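You operate a simulated robot arm through the tools that you are given. There is no shell and no other tool.

The job below is to be done with a simulated robot arm. You get a single attempt, and the scene is never put back.

JOB
Sand the old paint off the clamped block, wax the sanded patch, then open the vice.
Fine: sanding block and wax brush go back. A coat counts when it lies all over at full strength: go over it till it gets no stronger. What is to be rubbed or washed off counts as gone when no trace of it is left.

It is judged by the outcome, as a careful person would: the job done as asked, and still so three seconds after it is handed in. It fails if anything else is knocked over, pushed out of place, dropped, spilled or broken.

ROBOT AND FRAMES
A 6-joint arm with a two-finger parallel gripper, fixed in place. Base frame: the origin is at the foot of the arm, x ahead of it, y to its left, z up; the work surface is at about z = 0.9. Lengths are in m, angles in degrees, forces in N, time in s.
With the tool pointing down near the work surface it reaches from about 0.36 to 0.76 m from the base axis. Its first joint turns from -66.0 to 66.0 degrees. Payload 2.45 kg.
Tool frame: the origin (TCP) lies between the finger pads and is the grasp point; the fingertips stand 0.024 m ahead of it; z points along the fingers, y is the line along which they close. Largest opening 0.068 m; finger width 0.017, thickness 0.01; the body of the gripper, 0.04 by 0.07 m, starts 0.041 m behind the TCP.
Orientation is told as [roll, pitch, yaw] about the base's x, y, z axes, in that order, counted from this pose: with the fingers straight down and closing along the base's y, the tool's x points along the base's -x, its y along +y and its z along -z.

CONTROLS
- The arm moves only by the tool jog_arm. Its argument "increments" is one flat list of numbers, 7 for each row, row after row: the shift along the tool's x, y, z in m, then the turn, a rotation vector about the tool's x, y, z in rad, then the finger opening in m, from 0 to 0.068. In form: [tx, ty, tz, rx, ry, rz, fingers, tx, ty, tz, rx, ry, rz, fingers, ...]. A call has 1 to 20 rows; each row shifts and turns the commanded pose from where the row before left it, along the tool's axes as they then stand. A row lasts 0.2 s, in which the tool goes at most 0.05 m and 8.6 degrees; a call with a longer step from one row to the next is refused whole, and so is a gripper value outside its range. Where a pose cannot be reached the arm comes as near as it can. A force on the tool above 40 N (or 10 N above the force at the start of the call, whichever is more), or a blocked arm, ends the call early, and 0.2 s more pass. Each finger travels about 0.108 m/s and halts on what it meets, pressing with about 36 N; the grip force reading is that of the motor and also rises with nothing between the fingers. The clock runs only during rows and for 0.2 s after the last one: add rows that do not move to give the fingers time. It gives the time, the measured TCP pose, the force on the tool (base axes), the opening and the grip force at its end, in the units of the frame above (readings bear some noise), with the torque about the TCP (base axes, N m) and any sound that the robot's microphone picked up, and new pictures: "show" is both (left out), scene, wrist or none.
- Cameras (640 x 400 px; columns grow to the right, rows downward): "scene" is fixed at [0.1725, 0.4138, 1.4755]; the picture's right is [-0.73, -0.69, 0.00], its down [-0.34, 0.36, -0.87] and it looks along [0.60, -0.63, -0.49] (base axes); focal length 310 px, centre (320, 200). "wrist" rides on the gripper at [0.084, 0.011, -0.075] in the tool frame; the picture's right is [-0.13, 0.99, 0.00], its down [-0.60, -0.08, -0.79] and it looks along [-0.79, -0.10, 0.61] (tool axes); focal length 251 px, centre (320, 200). There is no depth. A picture from a camera that has moved, and an enlarged one, comes with that camera's place and axes in the base frame and with its lens.
- zoom(camera, box): a new picture of the part [left, top, right, bottom] of that camera's present view, enlarged. No time passes.
- job_done(): hands the job in; it is judged then, once.

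Nothing tells you positions but the pictures and the camera data. Unless the task says otherwise, let go and move clear before handing in.

The tools are called after ">>>" as name(argument=value, ...) on one line, values as JSON. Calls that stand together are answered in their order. jog_arm: Moves the arm, as the interface text tells. Its arguments: {"type":"object","properties":{"increments":{"type":"array","items":{"type":"number"}},"show":{"type":"string","enum":["both","scene","wrist","none"]}},"required":["increments"]} The other tools are called the same way: zoom (camera, box) takes an enlarged picture of a part of a camera's view; job_done () hands the job in.

At the start:

```text
time_s: 0.0
eef_pos: [0.4876, 0.1243, 1.3281]
tcp_rot: [-0.1, 0.0, -0.2]
force: [0.5, -0.7, 0.1]
torque: [0.02, 0.02, 0.03]
grip_width: 0.0679
grasp_force: 0.0
```

scene: 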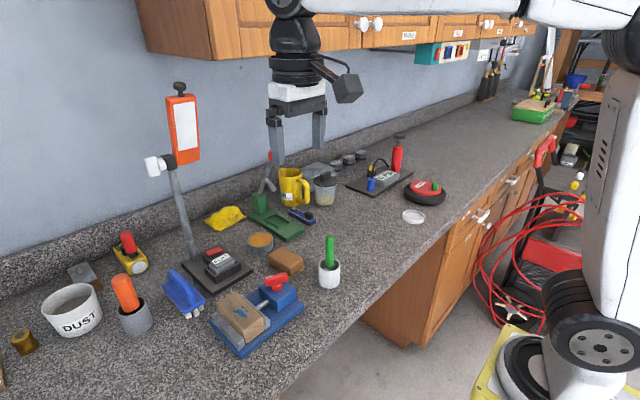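
wrist: 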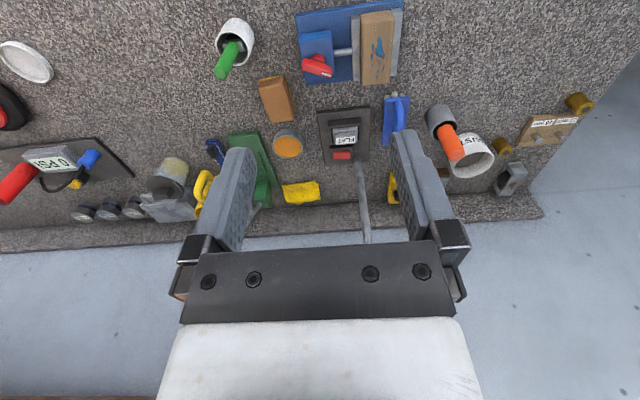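

I see a counter with a blue vice holding a wooden block with a paint trace, plus several tools, some of which may be the sanding block and wax brush. I will zoom in to identify them before moving.

>>> zoom(camera="scene", box=[180, 220, 360, 360])

>>> zoom(camera="scene", box=[0, 220, 200, 360])

>>> zoom(camera="wrist", box=[200, 0, 420, 140])

>>> zoom(camera="wrist", box=[370, 70, 600, 210])

>>> zoom(camera="wrist", box=[130, 60, 360, 220])

>>> zoom(camera="scene", box=[200, 130, 360, 260])

```text
2.86 times, centred on (270, 290) of scene
camera zoom: at [0.1725, 0.4138, 1.4755], right [-0.73, -0.69, 0.0], down [-0.34, 0.36, -0.87], along [0.6, -0.63, -0.49], focal length 885 px, centre (463, -57)
```

zoom: 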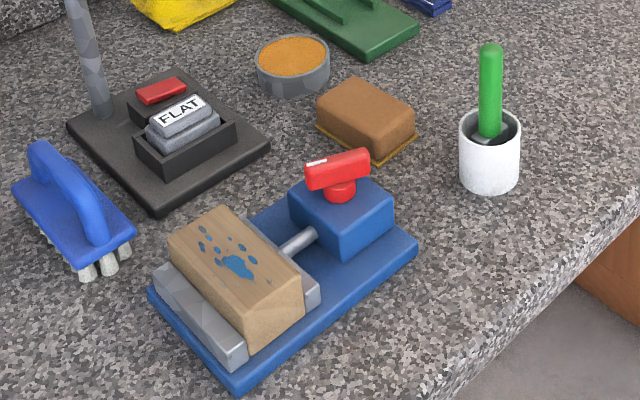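

```text
2.86 times, centred on (100, 290) of scene
camera zoom: at [0.1725, 0.4138, 1.4755], right [-0.73, -0.69, 0.0], down [-0.34, 0.36, -0.87], along [0.6, -0.63, -0.49], focal length 885 px, centre (949, -57)
```

zoom: 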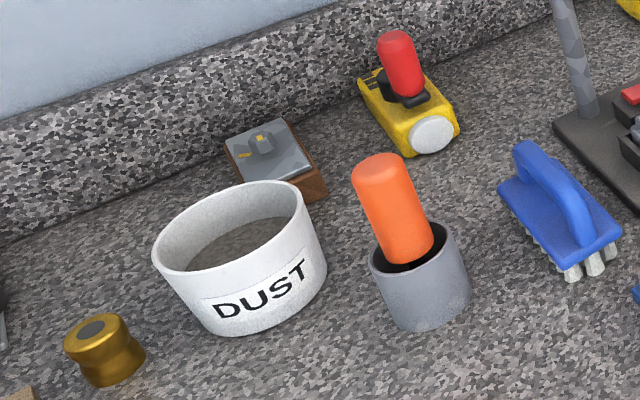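

```text
2.86 times, centred on (310, 70) of wrist
camera zoom: at [0.4037, 0.1366, 1.403], right [0.13, 0.99, 0.0], down [0.6, -0.08, 0.79], along [0.79, -0.1, -0.61], focal length 718 px, centre (349, 571)
```

zoom: 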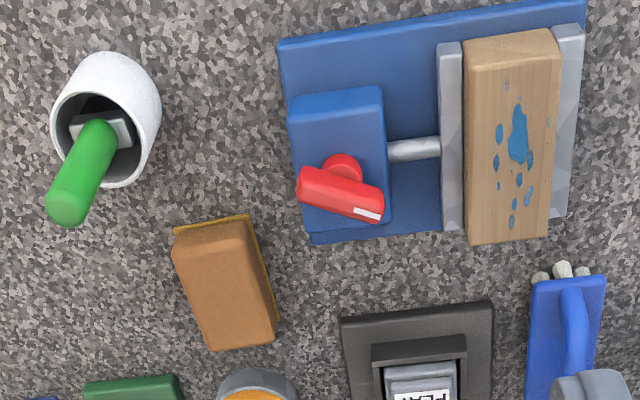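

```text
2.78 times, centred on (485, 140) of wrist
camera zoom: at [0.4037, 0.1366, 1.403], right [0.13, 0.99, 0.0], down [0.6, -0.08, 0.79], along [0.79, -0.1, -0.61], focal length 700 px, centre (-139, 367)
```

zoom: 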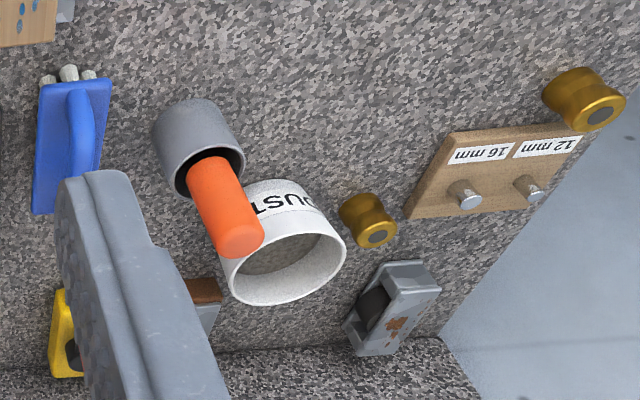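

```text
2.50 times, centred on (245, 140) of wrist
camera zoom: at [0.4037, 0.1366, 1.403], right [0.13, 0.99, 0.0], down [0.6, -0.08, 0.79], along [0.79, -0.1, -0.61], focal length 629 px, centre (508, 350)
```

zoom: 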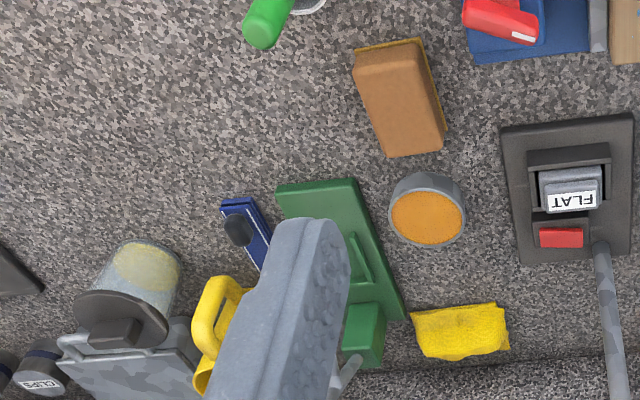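

```text
3.08 times, centred on (280, 195) of scene
camera zoom: at [0.1725, 0.4138, 1.4755], right [-0.73, -0.69, 0.0], down [-0.34, 0.36, -0.87], along [0.6, -0.63, -0.49], focal length 953 px, centre (443, 215)
```

zoom: 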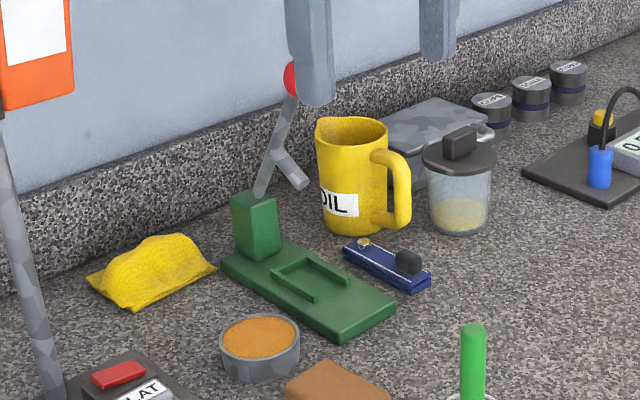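

The brown cork-like block at about (0.67, 0.02) is probably the sanding block. The green-handled brush in the white cup at about (0.56, -0.03) may be the wax brush, and the vice is near (0.59, 0.2) with a red handle. I'll lower the wrist camera near the base for a closer look.

>>> jog_arm(increments=[0.0175, -0.0149, 0.0356, 0, 0, 0, 0.068, 0.0175, -0.0149, 0.0356, 0, 0, 0, 0.068, 0.0175, -0.0149, 0.0356, 0, 0, 0, 0.068, 0.0175, -0.0149, 0.0356, 0, 0, 0, 0.068, 0.0175, -0.0149, 0.0356, 0, 0, 0, 0.068, 0, 0, 0, 0, 0, 0, 0.068], show="both")

```text
time_s: 1.4
eef_pos: [0.4002, 0.0498, 1.1491]
tcp_rot: [0.0, -0.1, 0.1]
force: [-0.2, -0.4, 0.0]
torque: [0.02, 0.01, 0.01]
grip_width: 0.0682
grasp_force: 0.0
camera wrist: at [0.3165, 0.0623, 1.2242], right [0.13, 0.99, 0.0], down [0.6, -0.08, 0.79], along [0.79, -0.1, -0.61], focal length 251 px, centre (320, 200)
```

scene: 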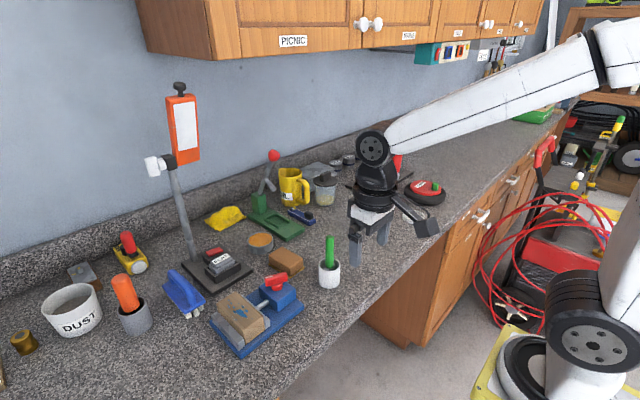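
wrist: 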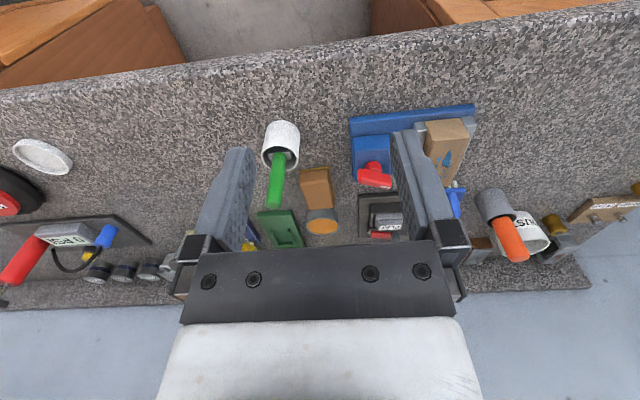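

>>> zoom(camera="wrist", box=[240, 100, 360, 250])

>>> zoom(camera="wrist", box=[330, 90, 490, 250])

>>> zoom(camera="scene", box=[200, 260, 310, 360])

>>> zoom(camera="scene", box=[240, 225, 350, 295])

>>> zoom(camera="scene", box=[140, 70, 240, 190])

```text
2.67 times, centred on (300, 175) of wrist
camera zoom: at [0.3165, 0.0623, 1.2242], right [0.13, 0.99, 0.0], down [0.6, -0.08, 0.79], along [0.79, -0.1, -0.61], focal length 670 px, centre (373, 267)
```

zoom: 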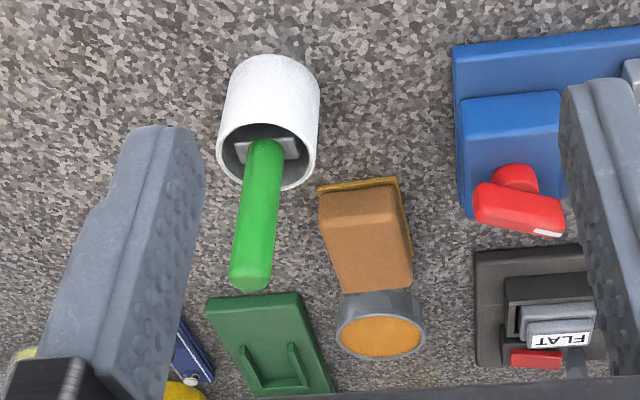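

```text
2.50 times, centred on (410, 170) of wrist
camera zoom: at [0.3165, 0.0623, 1.2242], right [0.13, 0.99, 0.0], down [0.6, -0.08, 0.79], along [0.79, -0.1, -0.61], focal length 629 px, centre (95, 275)
```

zoom: 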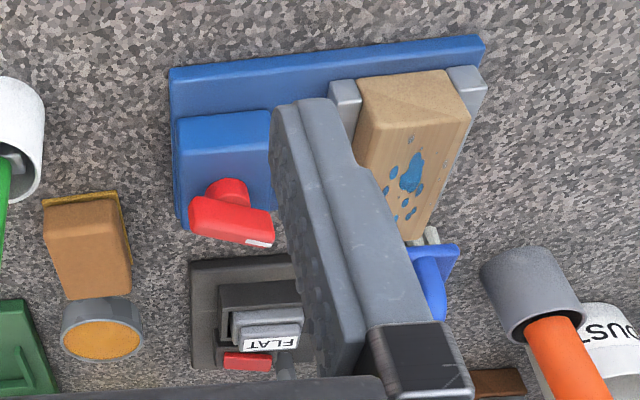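

```text
4.00 times, centred on (255, 310) of scene
camera zoom: at [0.1725, 0.4138, 1.4755], right [-0.73, -0.69, 0.0], down [-0.34, 0.36, -0.87], along [0.6, -0.63, -0.49], focal length 1239 px, centre (580, -240)
```

zoom: 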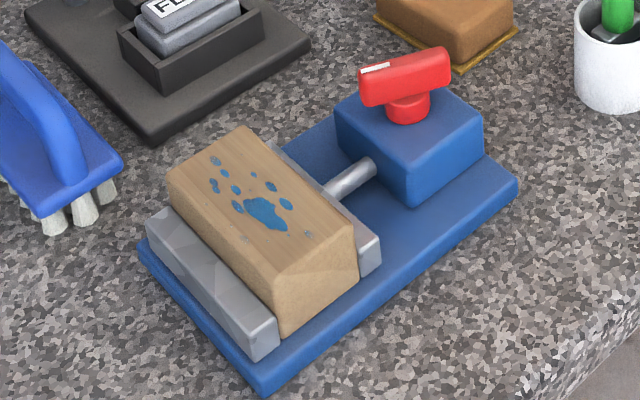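

```text
5.71 times, centred on (295, 260) of scene
camera zoom: at [0.1725, 0.4138, 1.4755], right [-0.73, -0.69, 0.0], down [-0.34, 0.36, -0.87], along [0.6, -0.63, -0.49], focal length 1770 px, centre (463, -143)
```

zoom: 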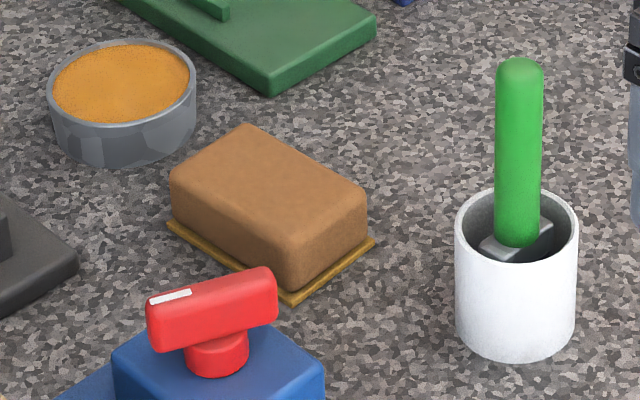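

```text
3.33 times, centred on (190, 130) of scene
camera zoom: at [0.1725, 0.4138, 1.4755], right [-0.73, -0.69, 0.0], down [-0.34, 0.36, -0.87], along [0.6, -0.63, -0.49], focal length 1033 px, centre (753, 433)
```

zoom: 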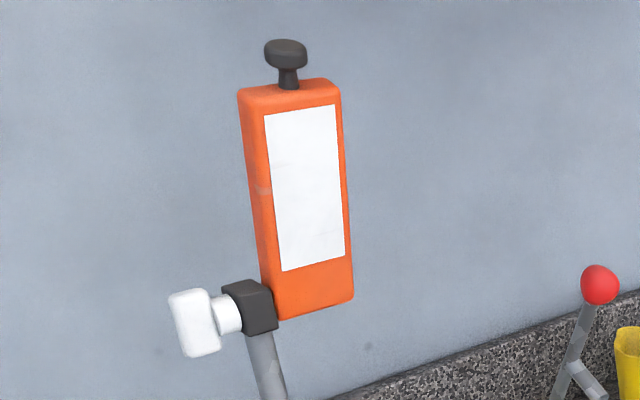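

The brown block with a sheet beneath it is the sander, lying along x near (0.685, 0.011). The green flat brush stands in the white cup. I'll move above the sander and check alignment before descending.

>>> jog_arm(increments=[-0.0407, -0.0055, 0.0, 0, 0, 0, 0.068, -0.0407, -0.0055, 0.0, 0, 0, 0, 0.068, -0.0407, -0.0055, 0.01, 0, 0, 0, 0.068, -0.0407, -0.0055, 0.02, 0, 0, 0, 0.068, -0.0407, -0.0055, 0.02, 0, 0, 0, 0.068, -0.0407, -0.0055, 0.02, 0, 0, 0, 0.068, -0.0407, -0.0055, 0.02, 0, 0, 0, 0.068, 0, 0, 0.03, 0, 0, 0, 0.068, 0, 0, 0.02, 0, 0, 0, 0.068, 0, 0, 0, 0, 0, 0, 0.068])

```text
time_s: 3.6
eef_pos: [0.6848, 0.0116, 1.0116]
tcp_rot: [0.0, 0.0, -0.1]
force: [0.3, 0.7, -0.4]
torque: [0.05, 0.03, -0.02]
grip_width: 0.0678
grasp_force: 0.1
camera wrist: at [0.6014, 0.0234, 1.0856], right [0.13, 0.99, 0.0], down [0.6, -0.08, 0.79], along [0.79, -0.1, -0.61], focal length 251 px, centre (320, 200)
```

scene: 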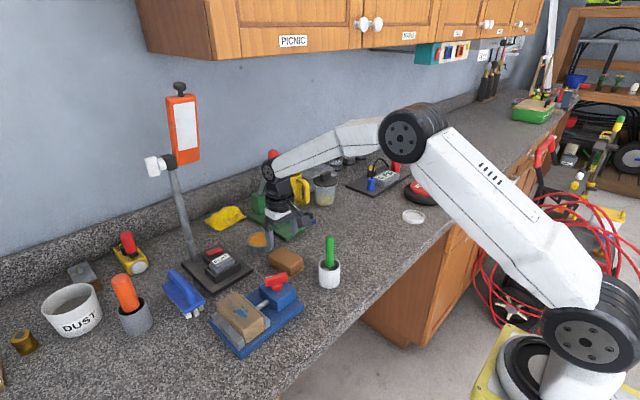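
wrist: 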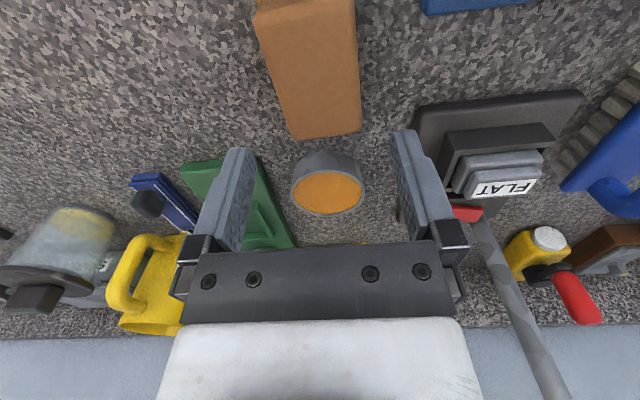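

The block body appears centred at about (0.680, 0.012), aligned with x, about 0.05 wide. I'll descend around it and close gently.

>>> jog_arm(increments=[0.005, 0, 0.03, 0, 0, 0, 0.068, 0, 0, 0.03, 0, 0, 0, 0.068, 0, 0, 0.012, 0, 0, 0, 0.068, 0, 0, 0.0075, 0, 0, 0, 0.068, 0, 0, 0, 0, 0, 0, 0.068])

```text
time_s: 4.8
eef_pos: [0.6802, 0.0117, 0.9287]
tcp_rot: [0.0, -0.1, -0.2]
force: [0.1, 0.3, 1.2]
torque: [0.01, 0.02, 0.0]
grip_width: 0.068
grasp_force: 0.0
camera wrist: at [0.5966, 0.0235, 1.0049], right [0.13, 0.99, 0.0], down [0.6, -0.08, 0.79], along [0.79, -0.1, -0.61], focal length 251 px, centre (320, 200)
```

scene: 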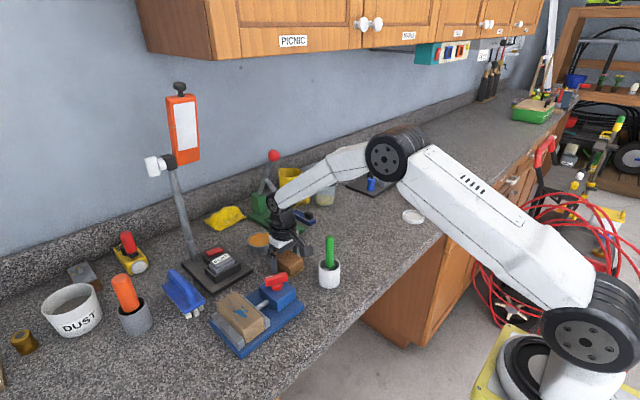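
wrist: 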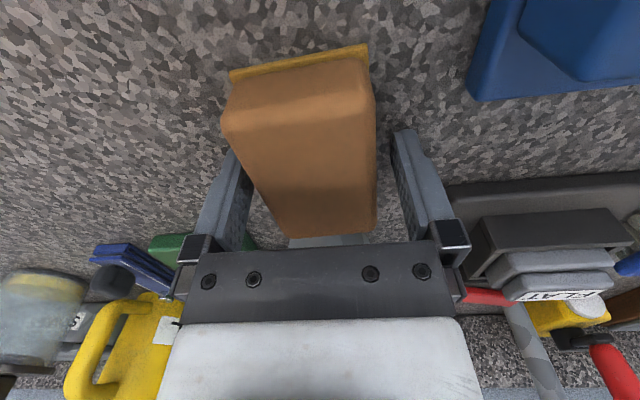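

The fingers straddle the block; closing now.

>>> jog_arm(increments=[0, 0, 0, 0, 0, 0, 0.05, 0, 0, 0, 0, 0, 0, 0.044, 0, 0, 0, 0, 0, 0, 0.04, 0, 0, 0, 0, 0, 0, 0.04], show="wrist")

```text
time_s: 5.8
eef_pos: [0.6794, 0.0103, 0.9307]
tcp_rot: [0.0, 0.0, -0.2]
force: [0.7, 0.1, -0.2]
torque: [-0.05, 0.01, -0.01]
grip_width: 0.054
grasp_force: 36.0
camera wrist: at [0.5965, 0.0235, 1.005], right [0.13, 0.99, 0.0], down [0.6, -0.08, 0.79], along [0.79, -0.1, -0.61], focal length 251 px, centre (320, 200)
```

wrist: 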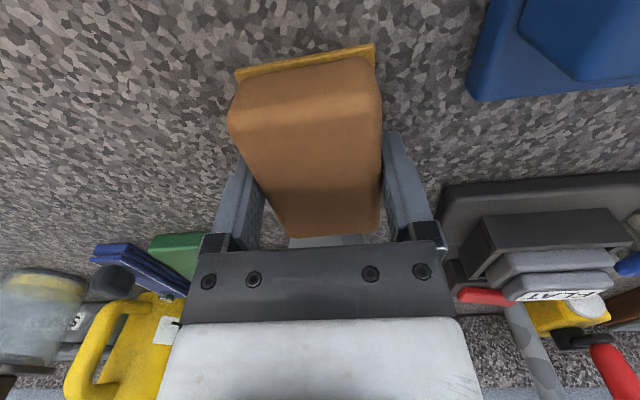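

The block is gripped. I'll lift it and carry it over the wooden block in the vice.

>>> jog_arm(increments=[0, 0, -0.03, 0, 0, 0, 0.04, 0, 0, -0.04, 0, 0, 0, 0.04, 0, 0, -0.04, 0, 0, 0, 0.04, 0, 0, -0.04, 0, 0, 0, 0.04, 0.016, 0.0387, 0, 0, 0, 0, 0.04, 0.016, 0.0387, 0, 0, 0, 0, 0.04, 0.016, 0.0387, 0, 0, 0, 0, 0.04, 0.016, 0.0387, 0, 0, 0, 0, 0.04, 0.016, 0.0387, 0, 0, 0, 0, 0.04, 0, 0, 0, 0, 0, 0, 0.04])

```text
time_s: 8.0
eef_pos: [0.602, 0.2051, 1.0803]
tcp_rot: [0.0, 0.0, -0.1]
force: [-0.6, 0.6, -0.1]
torque: [-0.02, 0.02, 0.04]
grip_width: 0.0541
grasp_force: 35.7
camera wrist: at [0.5184, 0.2175, 1.1552], right [0.13, 0.99, 0.0], down [0.6, -0.08, 0.79], along [0.79, -0.1, -0.61], focal length 251 px, centre (320, 200)
```

scene: 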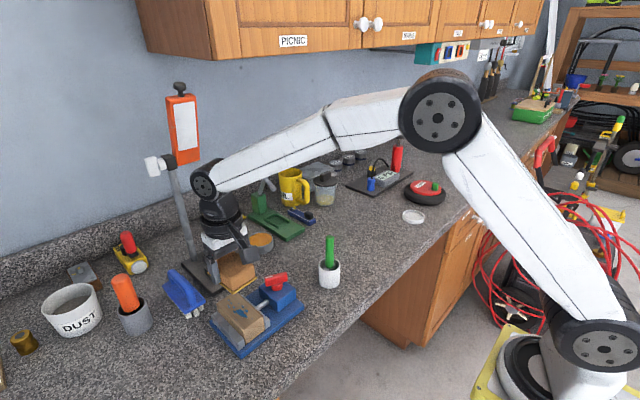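
wrist: 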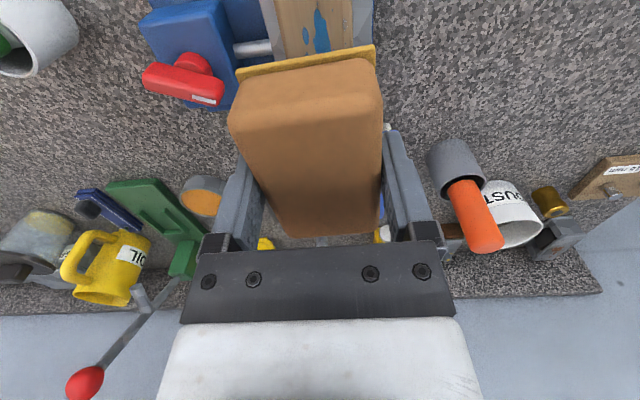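

The sander is above the wood. I'll lower it to just above the expected contact height and check.

>>> jog_arm(increments=[0, 0, 0.03, 0, 0, 0, 0.04, 0, 0, 0.03, 0, 0, 0, 0.04, 0, 0, 0.01, 0, 0, 0, 0.04, 0, 0, 0.004, 0, 0, 0, 0.04, 0, 0, 0, 0, 0, 0, 0.04])

>>> zoom(camera="scene", box=[190, 230, 320, 360])

```text
time_s: 9.2
eef_pos: [0.6018, 0.2038, 1.0069]
tcp_rot: [0.0, -0.1, -0.1]
force: [-1.1, -0.7, -1.3]
torque: [0.01, 0.01, -0.02]
grip_width: 0.0538
grasp_force: 35.6
camera wrist: at [0.5173, 0.2167, 1.0817], right [0.13, 0.99, 0.0], down [0.6, -0.08, 0.79], along [0.79, -0.1, -0.61], focal length 251 px, centre (320, 200)
```

scene: 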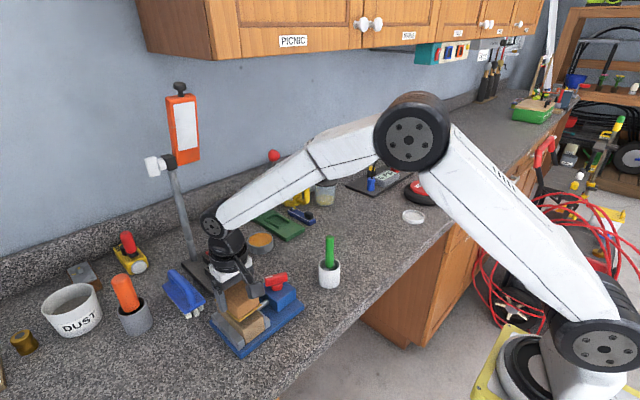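
wrist: 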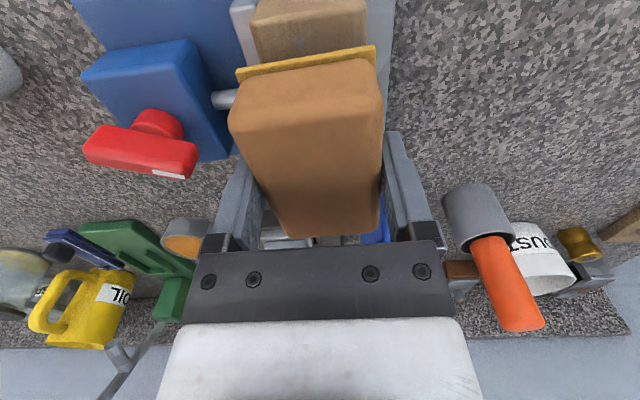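

```text
3.08 times, centred on (255, 295) of scene
camera zoom: at [0.1725, 0.4138, 1.4755], right [-0.73, -0.69, 0.0], down [-0.34, 0.36, -0.87], along [0.6, -0.63, -0.49], focal length 953 px, centre (520, -92)
```

zoom: 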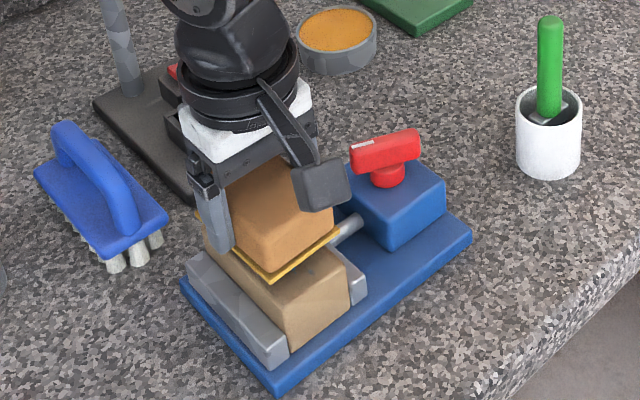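

The sander hovers a few millimetres above the wood. I'll lower in small steps until I feel contact.

>>> jog_arm(increments=[0, 0, 0.002, 0, 0, 0, 0.04, 0, 0, 0.002, 0, 0, 0, 0.04, 0, 0, 0.002, 0, 0, 0, 0.04, 0, 0, 0.002, 0, 0, 0, 0.04, 0, 0, 0.002, 0, 0, 0, 0.04], show="none")

```text
time_s: 10.4
eef_pos: [0.6009, 0.2046, 0.9975]
tcp_rot: [-0.1, 0.1, -0.1]
force: [0.2, 0.2, -0.7]
torque: [-0.02, 0.0, 0.03]
grip_width: 0.0535
grasp_force: 36.1
```

>>> jog_arm(increments=[0, 0, 0.002, 0, 0, 0, 0.04, 0, 0, 0.002, 0, 0, 0, 0.04], show="none")

```text
time_s: 11.0
eef_pos: [0.6011, 0.2043, 0.9931]
tcp_rot: [0.1, 0.1, -0.1]
force: [-0.2, -1.4, -0.8]
torque: [0.01, 0.0, 0.02]
grip_width: 0.0537
grasp_force: 35.7
```

>>> jog_arm(increments=[0, 0, 0.002, 0, 0, 0, 0.04, 0, 0, 0.002, 0, 0, 0, 0.04], show="wrist")

>>> zoom(camera="scene", box=[190, 250, 300, 360])

```text
time_s: 11.6
eef_pos: [0.6005, 0.2051, 0.99]
tcp_rot: [-0.1, -0.2, 0.0]
force: [-0.9, -1.6, 9.2]
torque: [-0.14, 0.26, 0.08]
grip_width: 0.0538
grasp_force: 35.9
camera wrist: at [0.5169, 0.2177, 1.0648], right [0.13, 0.99, 0.0], down [0.6, -0.08, 0.79], along [0.79, -0.1, -0.61], focal length 251 px, centre (320, 200)
```

wrist: 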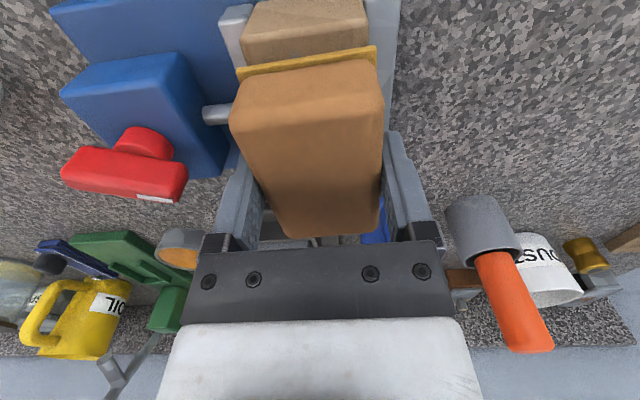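

```text
3.64 times, centred on (245, 305) of scene
camera zoom: at [0.1723, 0.4137, 1.4755], right [-0.73, -0.69, 0.0], down [-0.34, 0.36, -0.87], along [0.6, -0.63, -0.49], focal length 1126 px, centre (593, -182)
```

zoom: 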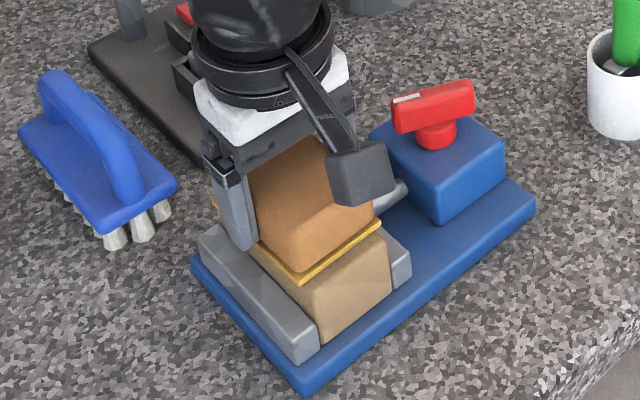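

Contact at about 9 N. I'll now rub back and forth along x over the wood.

>>> jog_arm(increments=[0.01, 0, 0, 0, 0, 0, 0.04, 0.01, 0, 0, 0, 0, 0, 0.04, -0.015, 0, 0, 0, 0, 0, 0.04, -0.015, 0, 0, 0, 0, 0, 0.04, -0.01, 0, 0, 0, 0, 0, 0.04, 0.015, 0, 0, 0, 0, 0, 0.04, 0.015, 0, 0, 0, 0, 0, 0.04, 0.01, 0, 0, 0, 0, 0, 0.04, -0.015, 0, 0, 0, 0, 0, 0.04, -0.015, 0, 0, 0, 0, 0, 0.04, -0.01, 0, 0, 0, 0, 0, 0.04, 0.01, 0, 0, 0, 0, 0, 0.04, 0.01, 0, 0, 0, 0, 0, 0.04], show="wrist")

```text
time_s: 14.4
eef_pos: [0.601, 0.2042, 0.99]
tcp_rot: [0.1, -0.3, -0.1]
force: [8.1, -1.0, 18.1]
torque: [-0.08, 0.37, 0.06]
grip_width: 0.0534
grasp_force: 36.5
camera wrist: at [0.517, 0.217, 1.0639], right [0.13, 0.99, 0.0], down [0.6, -0.08, 0.8], along [0.79, -0.1, -0.6], focal length 251 px, centre (320, 200)
```

wrist: 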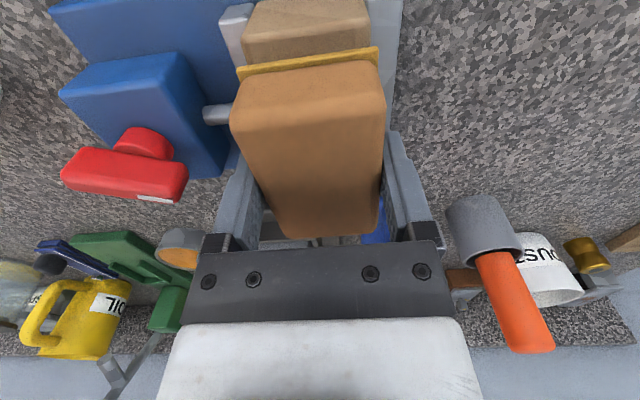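

The vice hasn't shifted. I'll repeat with slight sideways offsets, then lift and look.

>>> jog_arm(increments=[0.01, 0.005, 0, 0, 0, 0, 0.04, 0.012, 0, 0, 0, 0, 0, 0.04, -0.014, 0, 0, 0, 0, 0, 0.04, -0.015, 0, 0, 0, 0, 0, 0.04, -0.015, 0, 0, 0, 0, 0, 0.04, 0.015, -0.01, 0, 0, 0, 0, 0.04, 0.015, 0, 0, 0, 0, 0, 0.04, 0.014, 0, 0, 0, 0, 0, 0.04, -0.014, 0, 0, 0, 0, 0, 0.04, -0.015, 0, 0, 0, 0, 0, 0.04, -0.015, 0, 0, 0, 0, 0, 0.04, 0.011, 0.005, 0, 0, 0, 0, 0.04, 0.011, 0, 0, 0, 0, 0, 0.04, 0, 0, -0.005, 0, 0, 0, 0.04, 0, 0, -0.02, 0, 0, 0, 0.04, 0, 0, -0.025, 0, 0, 0, 0.04, -0.04, 0, -0.02, 0, 0, 0, 0.04, -0.04, 0, -0.02, 0, 0, 0, 0.04, -0.03, 0, 0, 0, 0, 0, 0.04], show="both")

>>> zoom(camera="scene", box=[190, 250, 300, 360])

```text
time_s: 18.4
eef_pos: [0.7112, 0.2021, 1.0797]
tcp_rot: [0.0, 0.1, -0.1]
force: [0.6, -0.6, -1.1]
torque: [0.0, -0.01, 0.0]
grip_width: 0.0533
grasp_force: 36.1
camera wrist: at [0.627, 0.2153, 1.1545], right [0.13, 0.99, 0.0], down [0.61, -0.08, 0.79], along [0.79, -0.1, -0.61], focal length 251 px, centre (320, 200)
```

scene: 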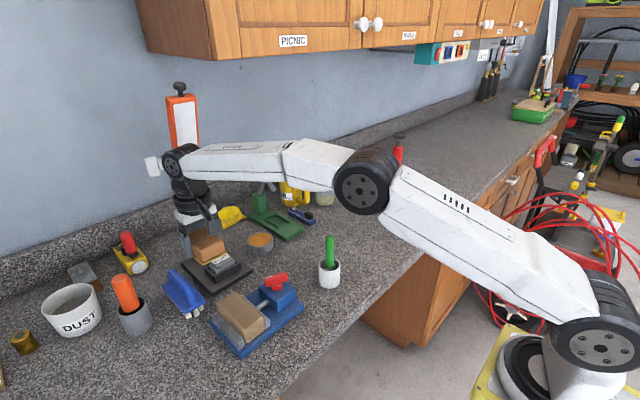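
wrist: 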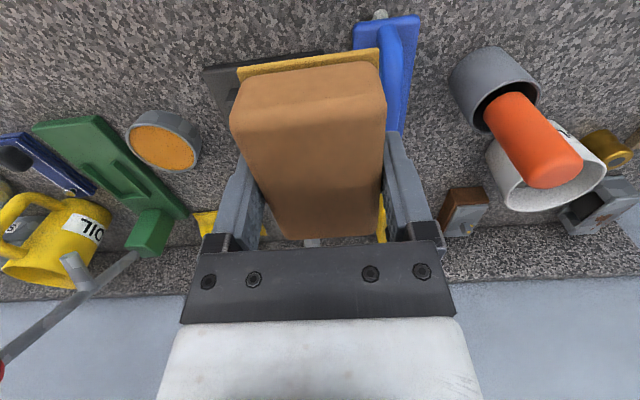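

```text
3.64 times, centred on (245, 305) of scene
camera zoom: at [0.1725, 0.4138, 1.4755], right [-0.73, -0.69, 0.0], down [-0.34, 0.36, -0.87], along [0.6, -0.63, -0.49], focal length 1126 px, centre (593, -182)
```

zoom: 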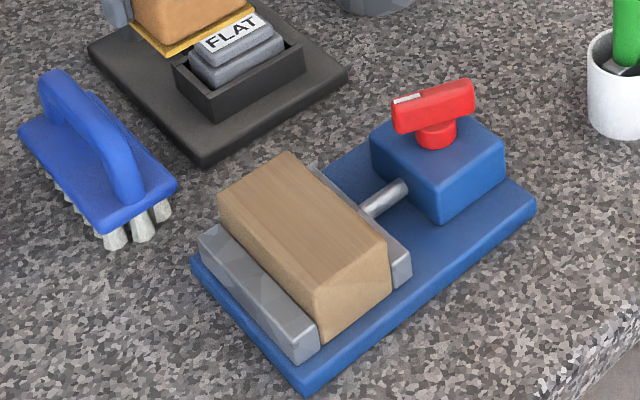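

The paint looks gone from here. I'll zoom in more closely to check for faint traces.

>>> zoom(camera="scene", box=[210, 285, 275, 345])

```text
6.67 times, centred on (242, 315) of scene
camera zoom: at [0.1725, 0.4138, 1.4755], right [-0.73, -0.69, 0.0], down [-0.34, 0.36, -0.87], along [0.6, -0.63, -0.49], focal length 2065 px, centre (837, -567)
```

zoom: 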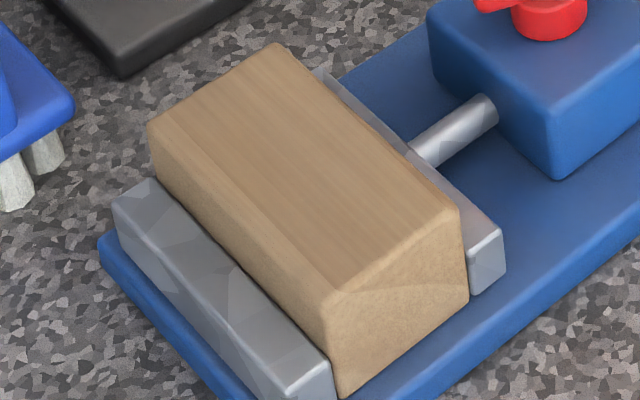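

It looks clean even at close zoom; for certainty I'll go back down the same path for one more light sanding pass, including the ends.

>>> jog_arm(increments=[0.03, 0, 0, 0, 0, 0, 0.04, 0.04, 0, 0.02, 0, 0, 0, 0.04, 0.04, 0, 0.02, 0, 0, 0, 0.04, 0, 0, 0.025, 0, 0, 0, 0.04, 0, 0, 0.018, 0, 0, 0, 0.04, 0, 0, 0.005, 0, 0, 0, 0.04, 0, 0, 0.002, 0, 0, 0, 0.04, 0.015, 0.003, 0, 0, 0, 0, 0.04, 0.015, 0, 0, 0, 0, 0, 0.04, -0.015, 0, 0, 0, 0, 0, 0.04, -0.015, 0, 0, 0, 0, 0, 0.04, -0.015, 0, 0, 0, 0, 0, 0.04, -0.015, -0.006, 0, 0, 0, 0, 0.04, 0.015, 0, 0, 0, 0, 0, 0.04, 0.015, 0, 0, 0, 0, 0, 0.04, 0.015, 0, 0, 0, 0, 0, 0.04, 0.015, 0, 0, 0, 0, 0, 0.04, -0.015, 0.003, 0, 0, 0, 0, 0.04, -0.015, 0, 0, 0, 0, 0, 0.04], show="none")

```text
time_s: 22.4
eef_pos: [0.5993, 0.205, 0.9895]
tcp_rot: [0.0, -0.1, 0.1]
force: [-7.8, 1.0, 17.1]
torque: [0.02, 0.31, -0.02]
grip_width: 0.0535
grasp_force: 36.0
```

Second pass is done. I'll lift off and carry the sander back over its original spot.

>>> jog_arm(increments=[0, 0, -0.005, 0, 0, 0, 0.04, 0, 0, -0.02, 0, 0, 0, 0.04, 0, 0, -0.03, 0, 0, 0, 0.04, 0, 0, -0.035, 0, 0, 0, 0.04, -0.016, -0.0387, 0, 0, 0, 0, 0.04, -0.016, -0.0387, 0, 0, 0, 0, 0.04, -0.016, -0.0387, 0, 0, 0, 0, 0.04, -0.016, -0.0387, 0, 0, 0, 0, 0.04, -0.016, -0.0387, 0, 0, 0, 0, 0.04, 0, 0, 0, 0, 0, 0, 0.04], show="both")

>>> zoom(camera="scene", box=[210, 285, 275, 345])

```text
time_s: 24.6
eef_pos: [0.6788, 0.01, 1.0797]
tcp_rot: [-0.1, 0.0, 0.0]
force: [0.6, -0.1, -0.8]
torque: [0.01, 0.02, 0.01]
grip_width: 0.0536
grasp_force: 35.8
camera wrist: at [0.5947, 0.0235, 1.1543], right [0.13, 0.99, 0.0], down [0.6, -0.08, 0.79], along [0.79, -0.1, -0.61], focal length 251 px, centre (320, 200)
```

scene: 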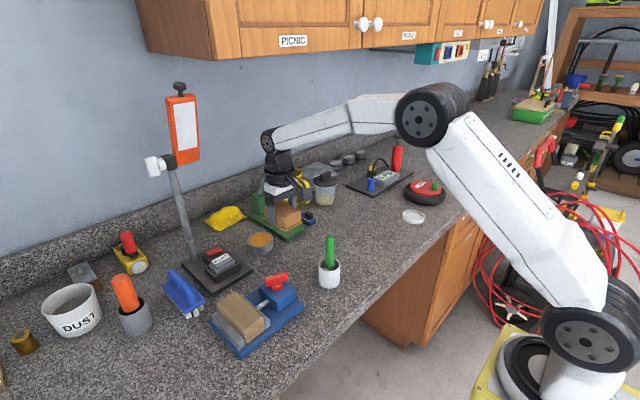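
wrist: 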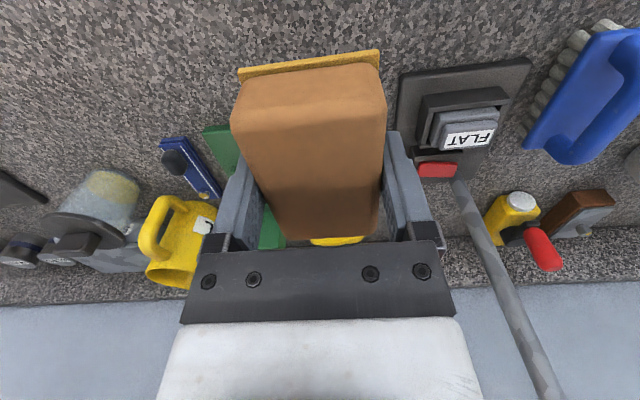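

```text
6.67 times, centred on (242, 315) of scene
camera zoom: at [0.1726, 0.4137, 1.4755], right [-0.73, -0.69, 0.0], down [-0.34, 0.36, -0.87], along [0.6, -0.63, -0.49], focal length 2065 px, centre (837, -567)
```

zoom: 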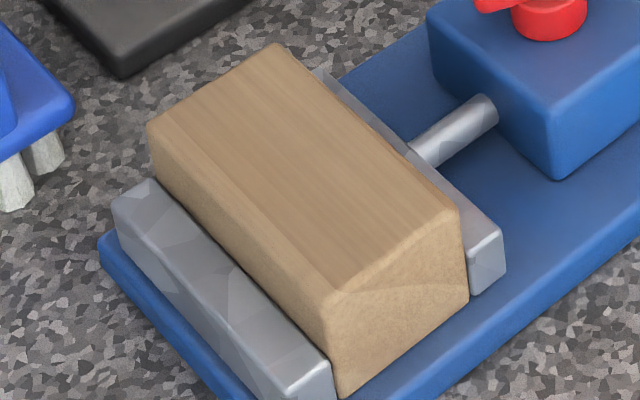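

The wood is clean. I'll lower the sander to its place and release it.

>>> jog_arm(increments=[-0.001, 0.0015, 0.04, 0, 0, 0, 0.04, 0, 0, 0.04, 0, 0, 0, 0.04, 0, 0, 0.04, 0, 0, 0, 0.04, 0, 0, 0.02, 0, 0, 0, 0.04, 0, 0, 0.006, 0, 0, 0, 0.04, 0, 0, 0.0015, 0, 0, 0, 0.04, 0, 0, 0, 0, 0, 0, 0.04], show="none")

```text
time_s: 26.2
eef_pos: [0.679, 0.0125, 0.9304]
tcp_rot: [0.1, 0.0, 0.0]
force: [-0.5, -0.4, -0.7]
torque: [0.03, -0.03, -0.01]
grip_width: 0.0532
grasp_force: 36.0
```

>>> jog_arm(increments=[0, 0, 0.001, 0, 0, 0, 0.04, 0, 0, 0.001, 0, 0, 0, 0.04], show="none")

```text
time_s: 26.8
eef_pos: [0.6814, 0.0122, 0.9283]
tcp_rot: [0.0, -0.2, -0.1]
force: [1.1, -1.3, 0.7]
torque: [0.04, 0.02, 0.01]
grip_width: 0.0534
grasp_force: 35.7
```

>>> jog_arm(increments=[0, 0, 0.001, 0, 0, 0, 0.04, 0, 0, 0, 0, 0, 0, 0.04], show="none")

```text
time_s: 27.4
eef_pos: [0.6807, 0.0127, 0.9291]
tcp_rot: [0.0, -0.1, -0.1]
force: [-4.1, -1.8, 8.9]
torque: [-0.03, 0.26, 0.04]
grip_width: 0.0536
grasp_force: 35.9
```

Contact with the counter felt. I'll open the fingers and rise straight up.

>>> jog_arm(increments=[0, 0, -0.0008, 0, 0, 0, 0.054, 0, 0, 0, 0, 0, 0, 0.06, 0, 0, 0, 0, 0, 0, 0.068, 0, 0, 0, 0, 0, 0, 0.068, 0, 0, -0.02, 0, 0, 0, 0.068, 0, 0, -0.04, 0, 0, 0, 0.068, 0, 0, -0.04, 0, 0, 0, 0.068, 0, 0, -0.04, 0, 0, 0, 0.068, 0, 0, 0, 0, 0, 0, 0.068], show="both")

```text
time_s: 29.4
eef_pos: [0.6821, 0.013, 1.068]
tcp_rot: [0.0, 0.0, -0.1]
force: [0.4, 0.4, -0.7]
torque: [-0.01, -0.04, 0.05]
grip_width: 0.068
grasp_force: 0.0
camera wrist: at [0.5983, 0.0258, 1.1433], right [0.13, 0.99, 0.0], down [0.6, -0.08, 0.79], along [0.79, -0.1, -0.61], focal length 251 px, centre (320, 200)
```

scene: 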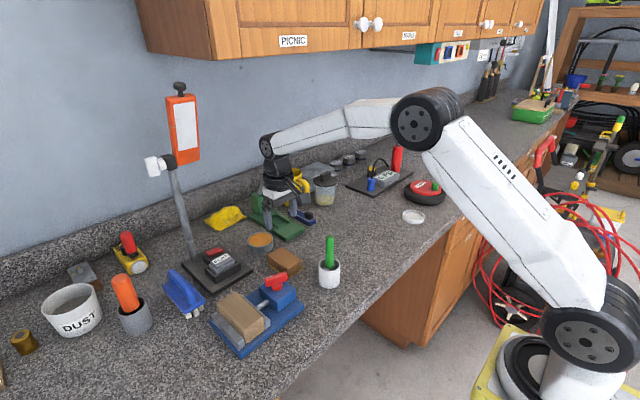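
wrist: 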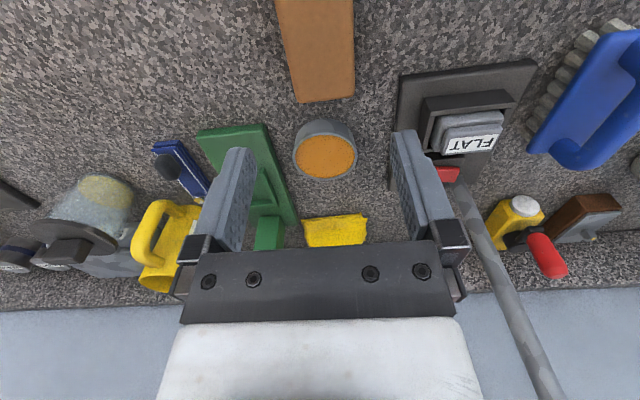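

The sander is back in place. Next I'll move over the green brush and look at its pose in the white cup.

>>> jog_arm(increments=[0, 0, -0.036, 0, 0, 0, 0.068, 0.02, 0, -0.036, 0, 0, 0, 0.068, 0.034, -0.014, 0, 0, 0, 0, 0.068, 0.034, -0.014, 0, 0, 0, 0, 0.068, 0.034, -0.015, 0, 0, 0, 0, 0.068, 0, 0, 0, 0, 0, 0, 0.068], show="both")

>>> zoom(camera="wrist", box=[230, 0, 410, 180])

>>> zoom(camera="scene", box=[300, 225, 360, 295])

```text
time_s: 30.8
eef_pos: [0.5593, -0.0325, 1.1412]
tcp_rot: [0.0, -0.3, -0.1]
force: [-0.2, -0.3, 0.8]
torque: [-0.01, 0.02, -0.05]
grip_width: 0.068
grasp_force: 0.0
camera wrist: at [0.4758, -0.0194, 1.2158], right [0.13, 0.99, 0.0], down [0.6, -0.08, 0.79], along [0.79, -0.1, -0.61], focal length 251 px, centre (320, 200)
```

scene: 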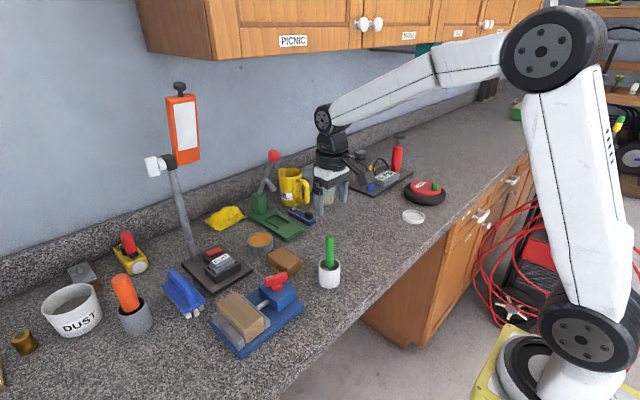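
wrist: 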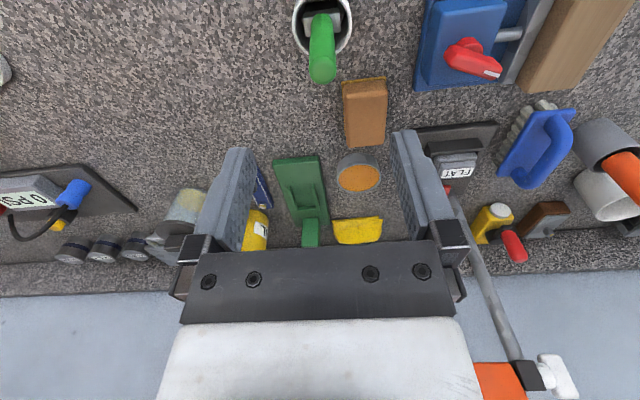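

```text
2.22 times, centred on (320, 90) of wrist
camera zoom: at [0.4758, -0.0194, 1.2158], right [0.13, 0.99, 0.0], down [0.6, -0.08, 0.79], along [0.79, -0.1, -0.61], focal length 559 px, centre (320, 444)
```

zoom: 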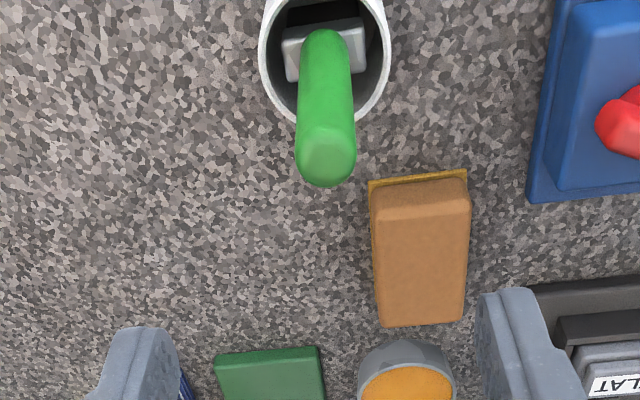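

```text
5.71 times, centred on (330, 260) of scene
camera zoom: at [0.1725, 0.4138, 1.4755], right [-0.73, -0.69, 0.0], down [-0.34, 0.36, -0.87], along [0.6, -0.63, -0.49], focal length 1770 px, centre (263, -143)
```

zoom: 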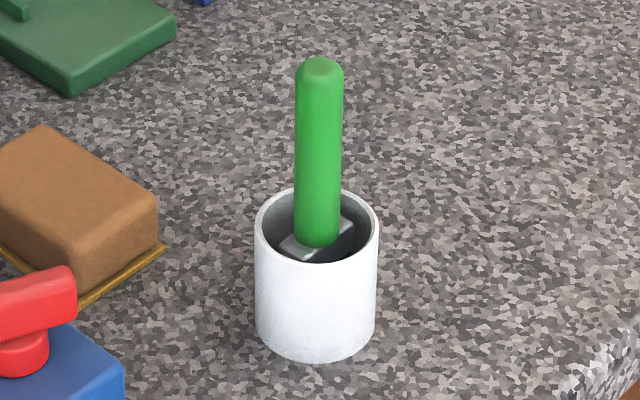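

The brush stands vertical in the cup with its handle at about (0.558, -0.027), from z≈0.95 to 1.045. I'll descend with open fingers around the handle.

>>> jog_arm(increments=[0.001, 0.0055, 0.02, 0, 0, 0, 0.068, 0, 0, 0.04, 0, 0, 0, 0.068, 0, 0, 0, 0, 0, 0, 0.068], show="both")

```text
time_s: 31.6
eef_pos: [0.5574, -0.0231, 1.0818]
tcp_rot: [0.0, -0.1, -0.1]
force: [-0.5, -1.1, 0.0]
torque: [-0.01, 0.05, -0.01]
grip_width: 0.068
grasp_force: 0.1
camera wrist: at [0.4736, -0.0109, 1.1563], right [0.13, 0.99, 0.0], down [0.6, -0.08, 0.79], along [0.79, -0.1, -0.61], focal length 251 px, centre (320, 200)
```

scene: 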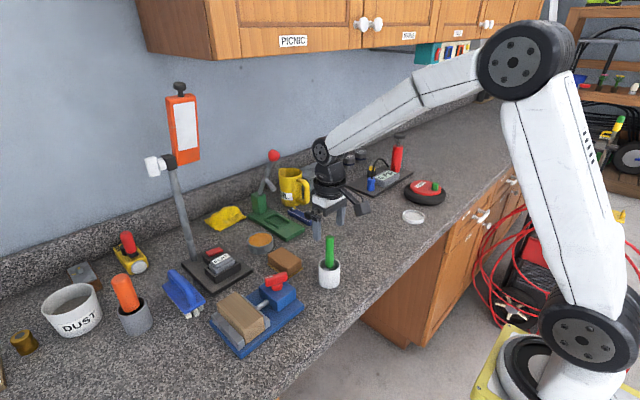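
wrist: 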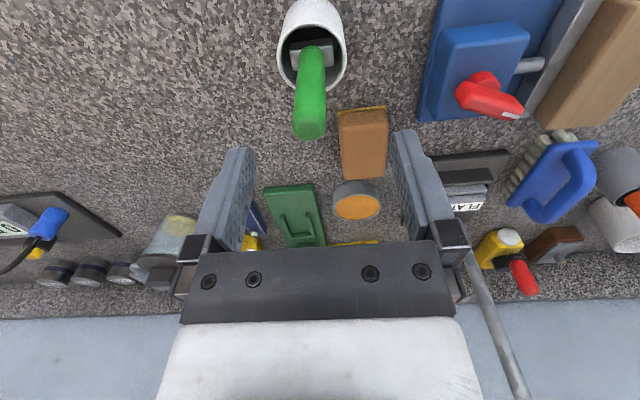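

>>> jog_arm(increments=[0.001, -0.0045, 0.03, 0, 0, 0, 0.068, 0, 0, 0.03, 0, 0, 0, 0.068, 0, 0, 0.01, 0, 0, 0, 0.068, 0, 0, 0, 0, 0, 0, 0.068], show="both")

>>> zoom(camera="scene", box=[290, 190, 380, 295])

```text
time_s: 32.6
eef_pos: [0.556, -0.0301, 1.0118]
tcp_rot: [0.0, 0.0, -0.1]
force: [0.4, 0.0, 0.6]
torque: [0.0, -0.02, -0.04]
grip_width: 0.0678
grasp_force: 0.1
camera wrist: at [0.4721, -0.0169, 1.0857], right [0.13, 0.99, 0.0], down [0.6, -0.08, 0.79], along [0.79, -0.1, -0.61], focal length 251 px, centre (320, 200)
```

scene: 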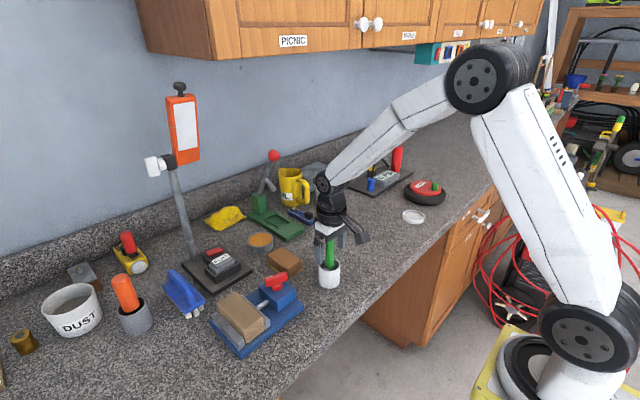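
wrist: 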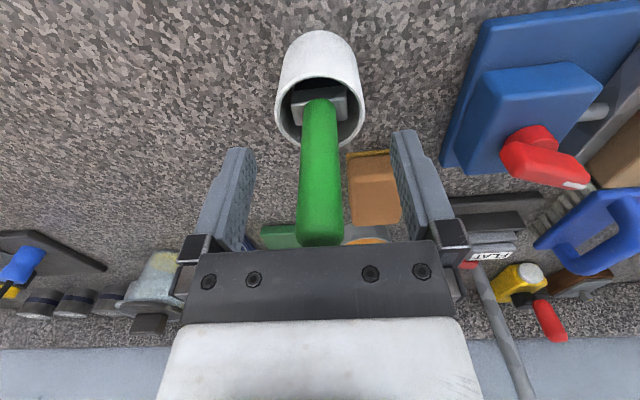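

```text
3.81 times, centred on (335, 242) of scene
camera zoom: at [0.1725, 0.4138, 1.4755], right [-0.73, -0.69, 0.0], down [-0.34, 0.36, -0.87], along [0.6, -0.63, -0.49], focal length 1180 px, centre (263, 38)
```

zoom: 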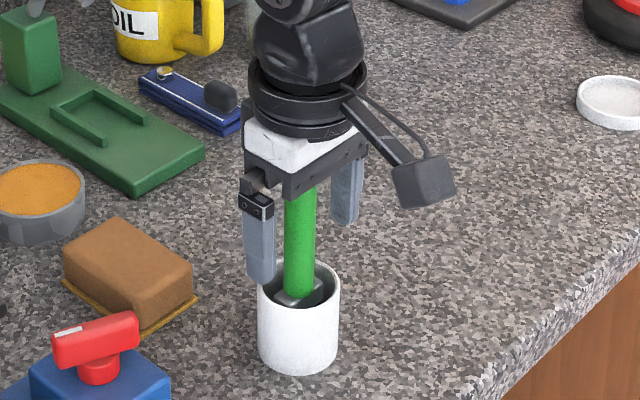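

The handle is centred between the fingers. I'll rise a hair for palm clearance and close on it.

>>> jog_arm(increments=[0, 0, -0.003, 0, 0, 0, 0.05, 0, 0, 0, 0, 0, 0, 0.03, 0, 0, 0, 0, 0, 0, 0.014, 0, 0, 0, 0, 0, 0, 0.008, 0, 0, 0, 0, 0, 0, 0.008], show="wrist")

```text
time_s: 33.8
eef_pos: [0.5563, -0.0299, 1.0132]
tcp_rot: [0.0, 0.0, -0.1]
force: [-1.0, -0.3, -0.6]
torque: [-0.01, -0.04, -0.03]
grip_width: 0.0187
grasp_force: 36.3
camera wrist: at [0.4726, -0.0169, 1.0886], right [0.13, 0.99, 0.0], down [0.6, -0.08, 0.79], along [0.79, -0.1, -0.61], focal length 251 px, centre (320, 200)
```

wrist: 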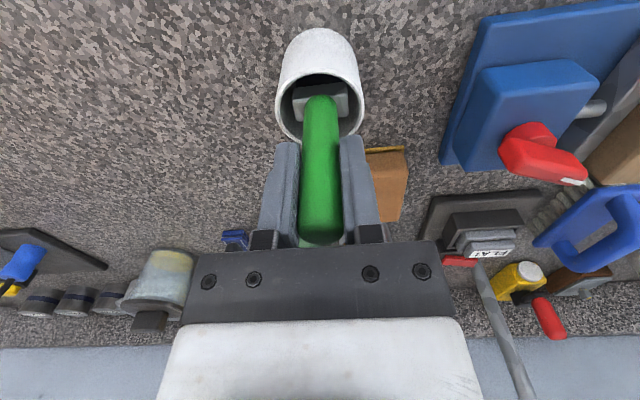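

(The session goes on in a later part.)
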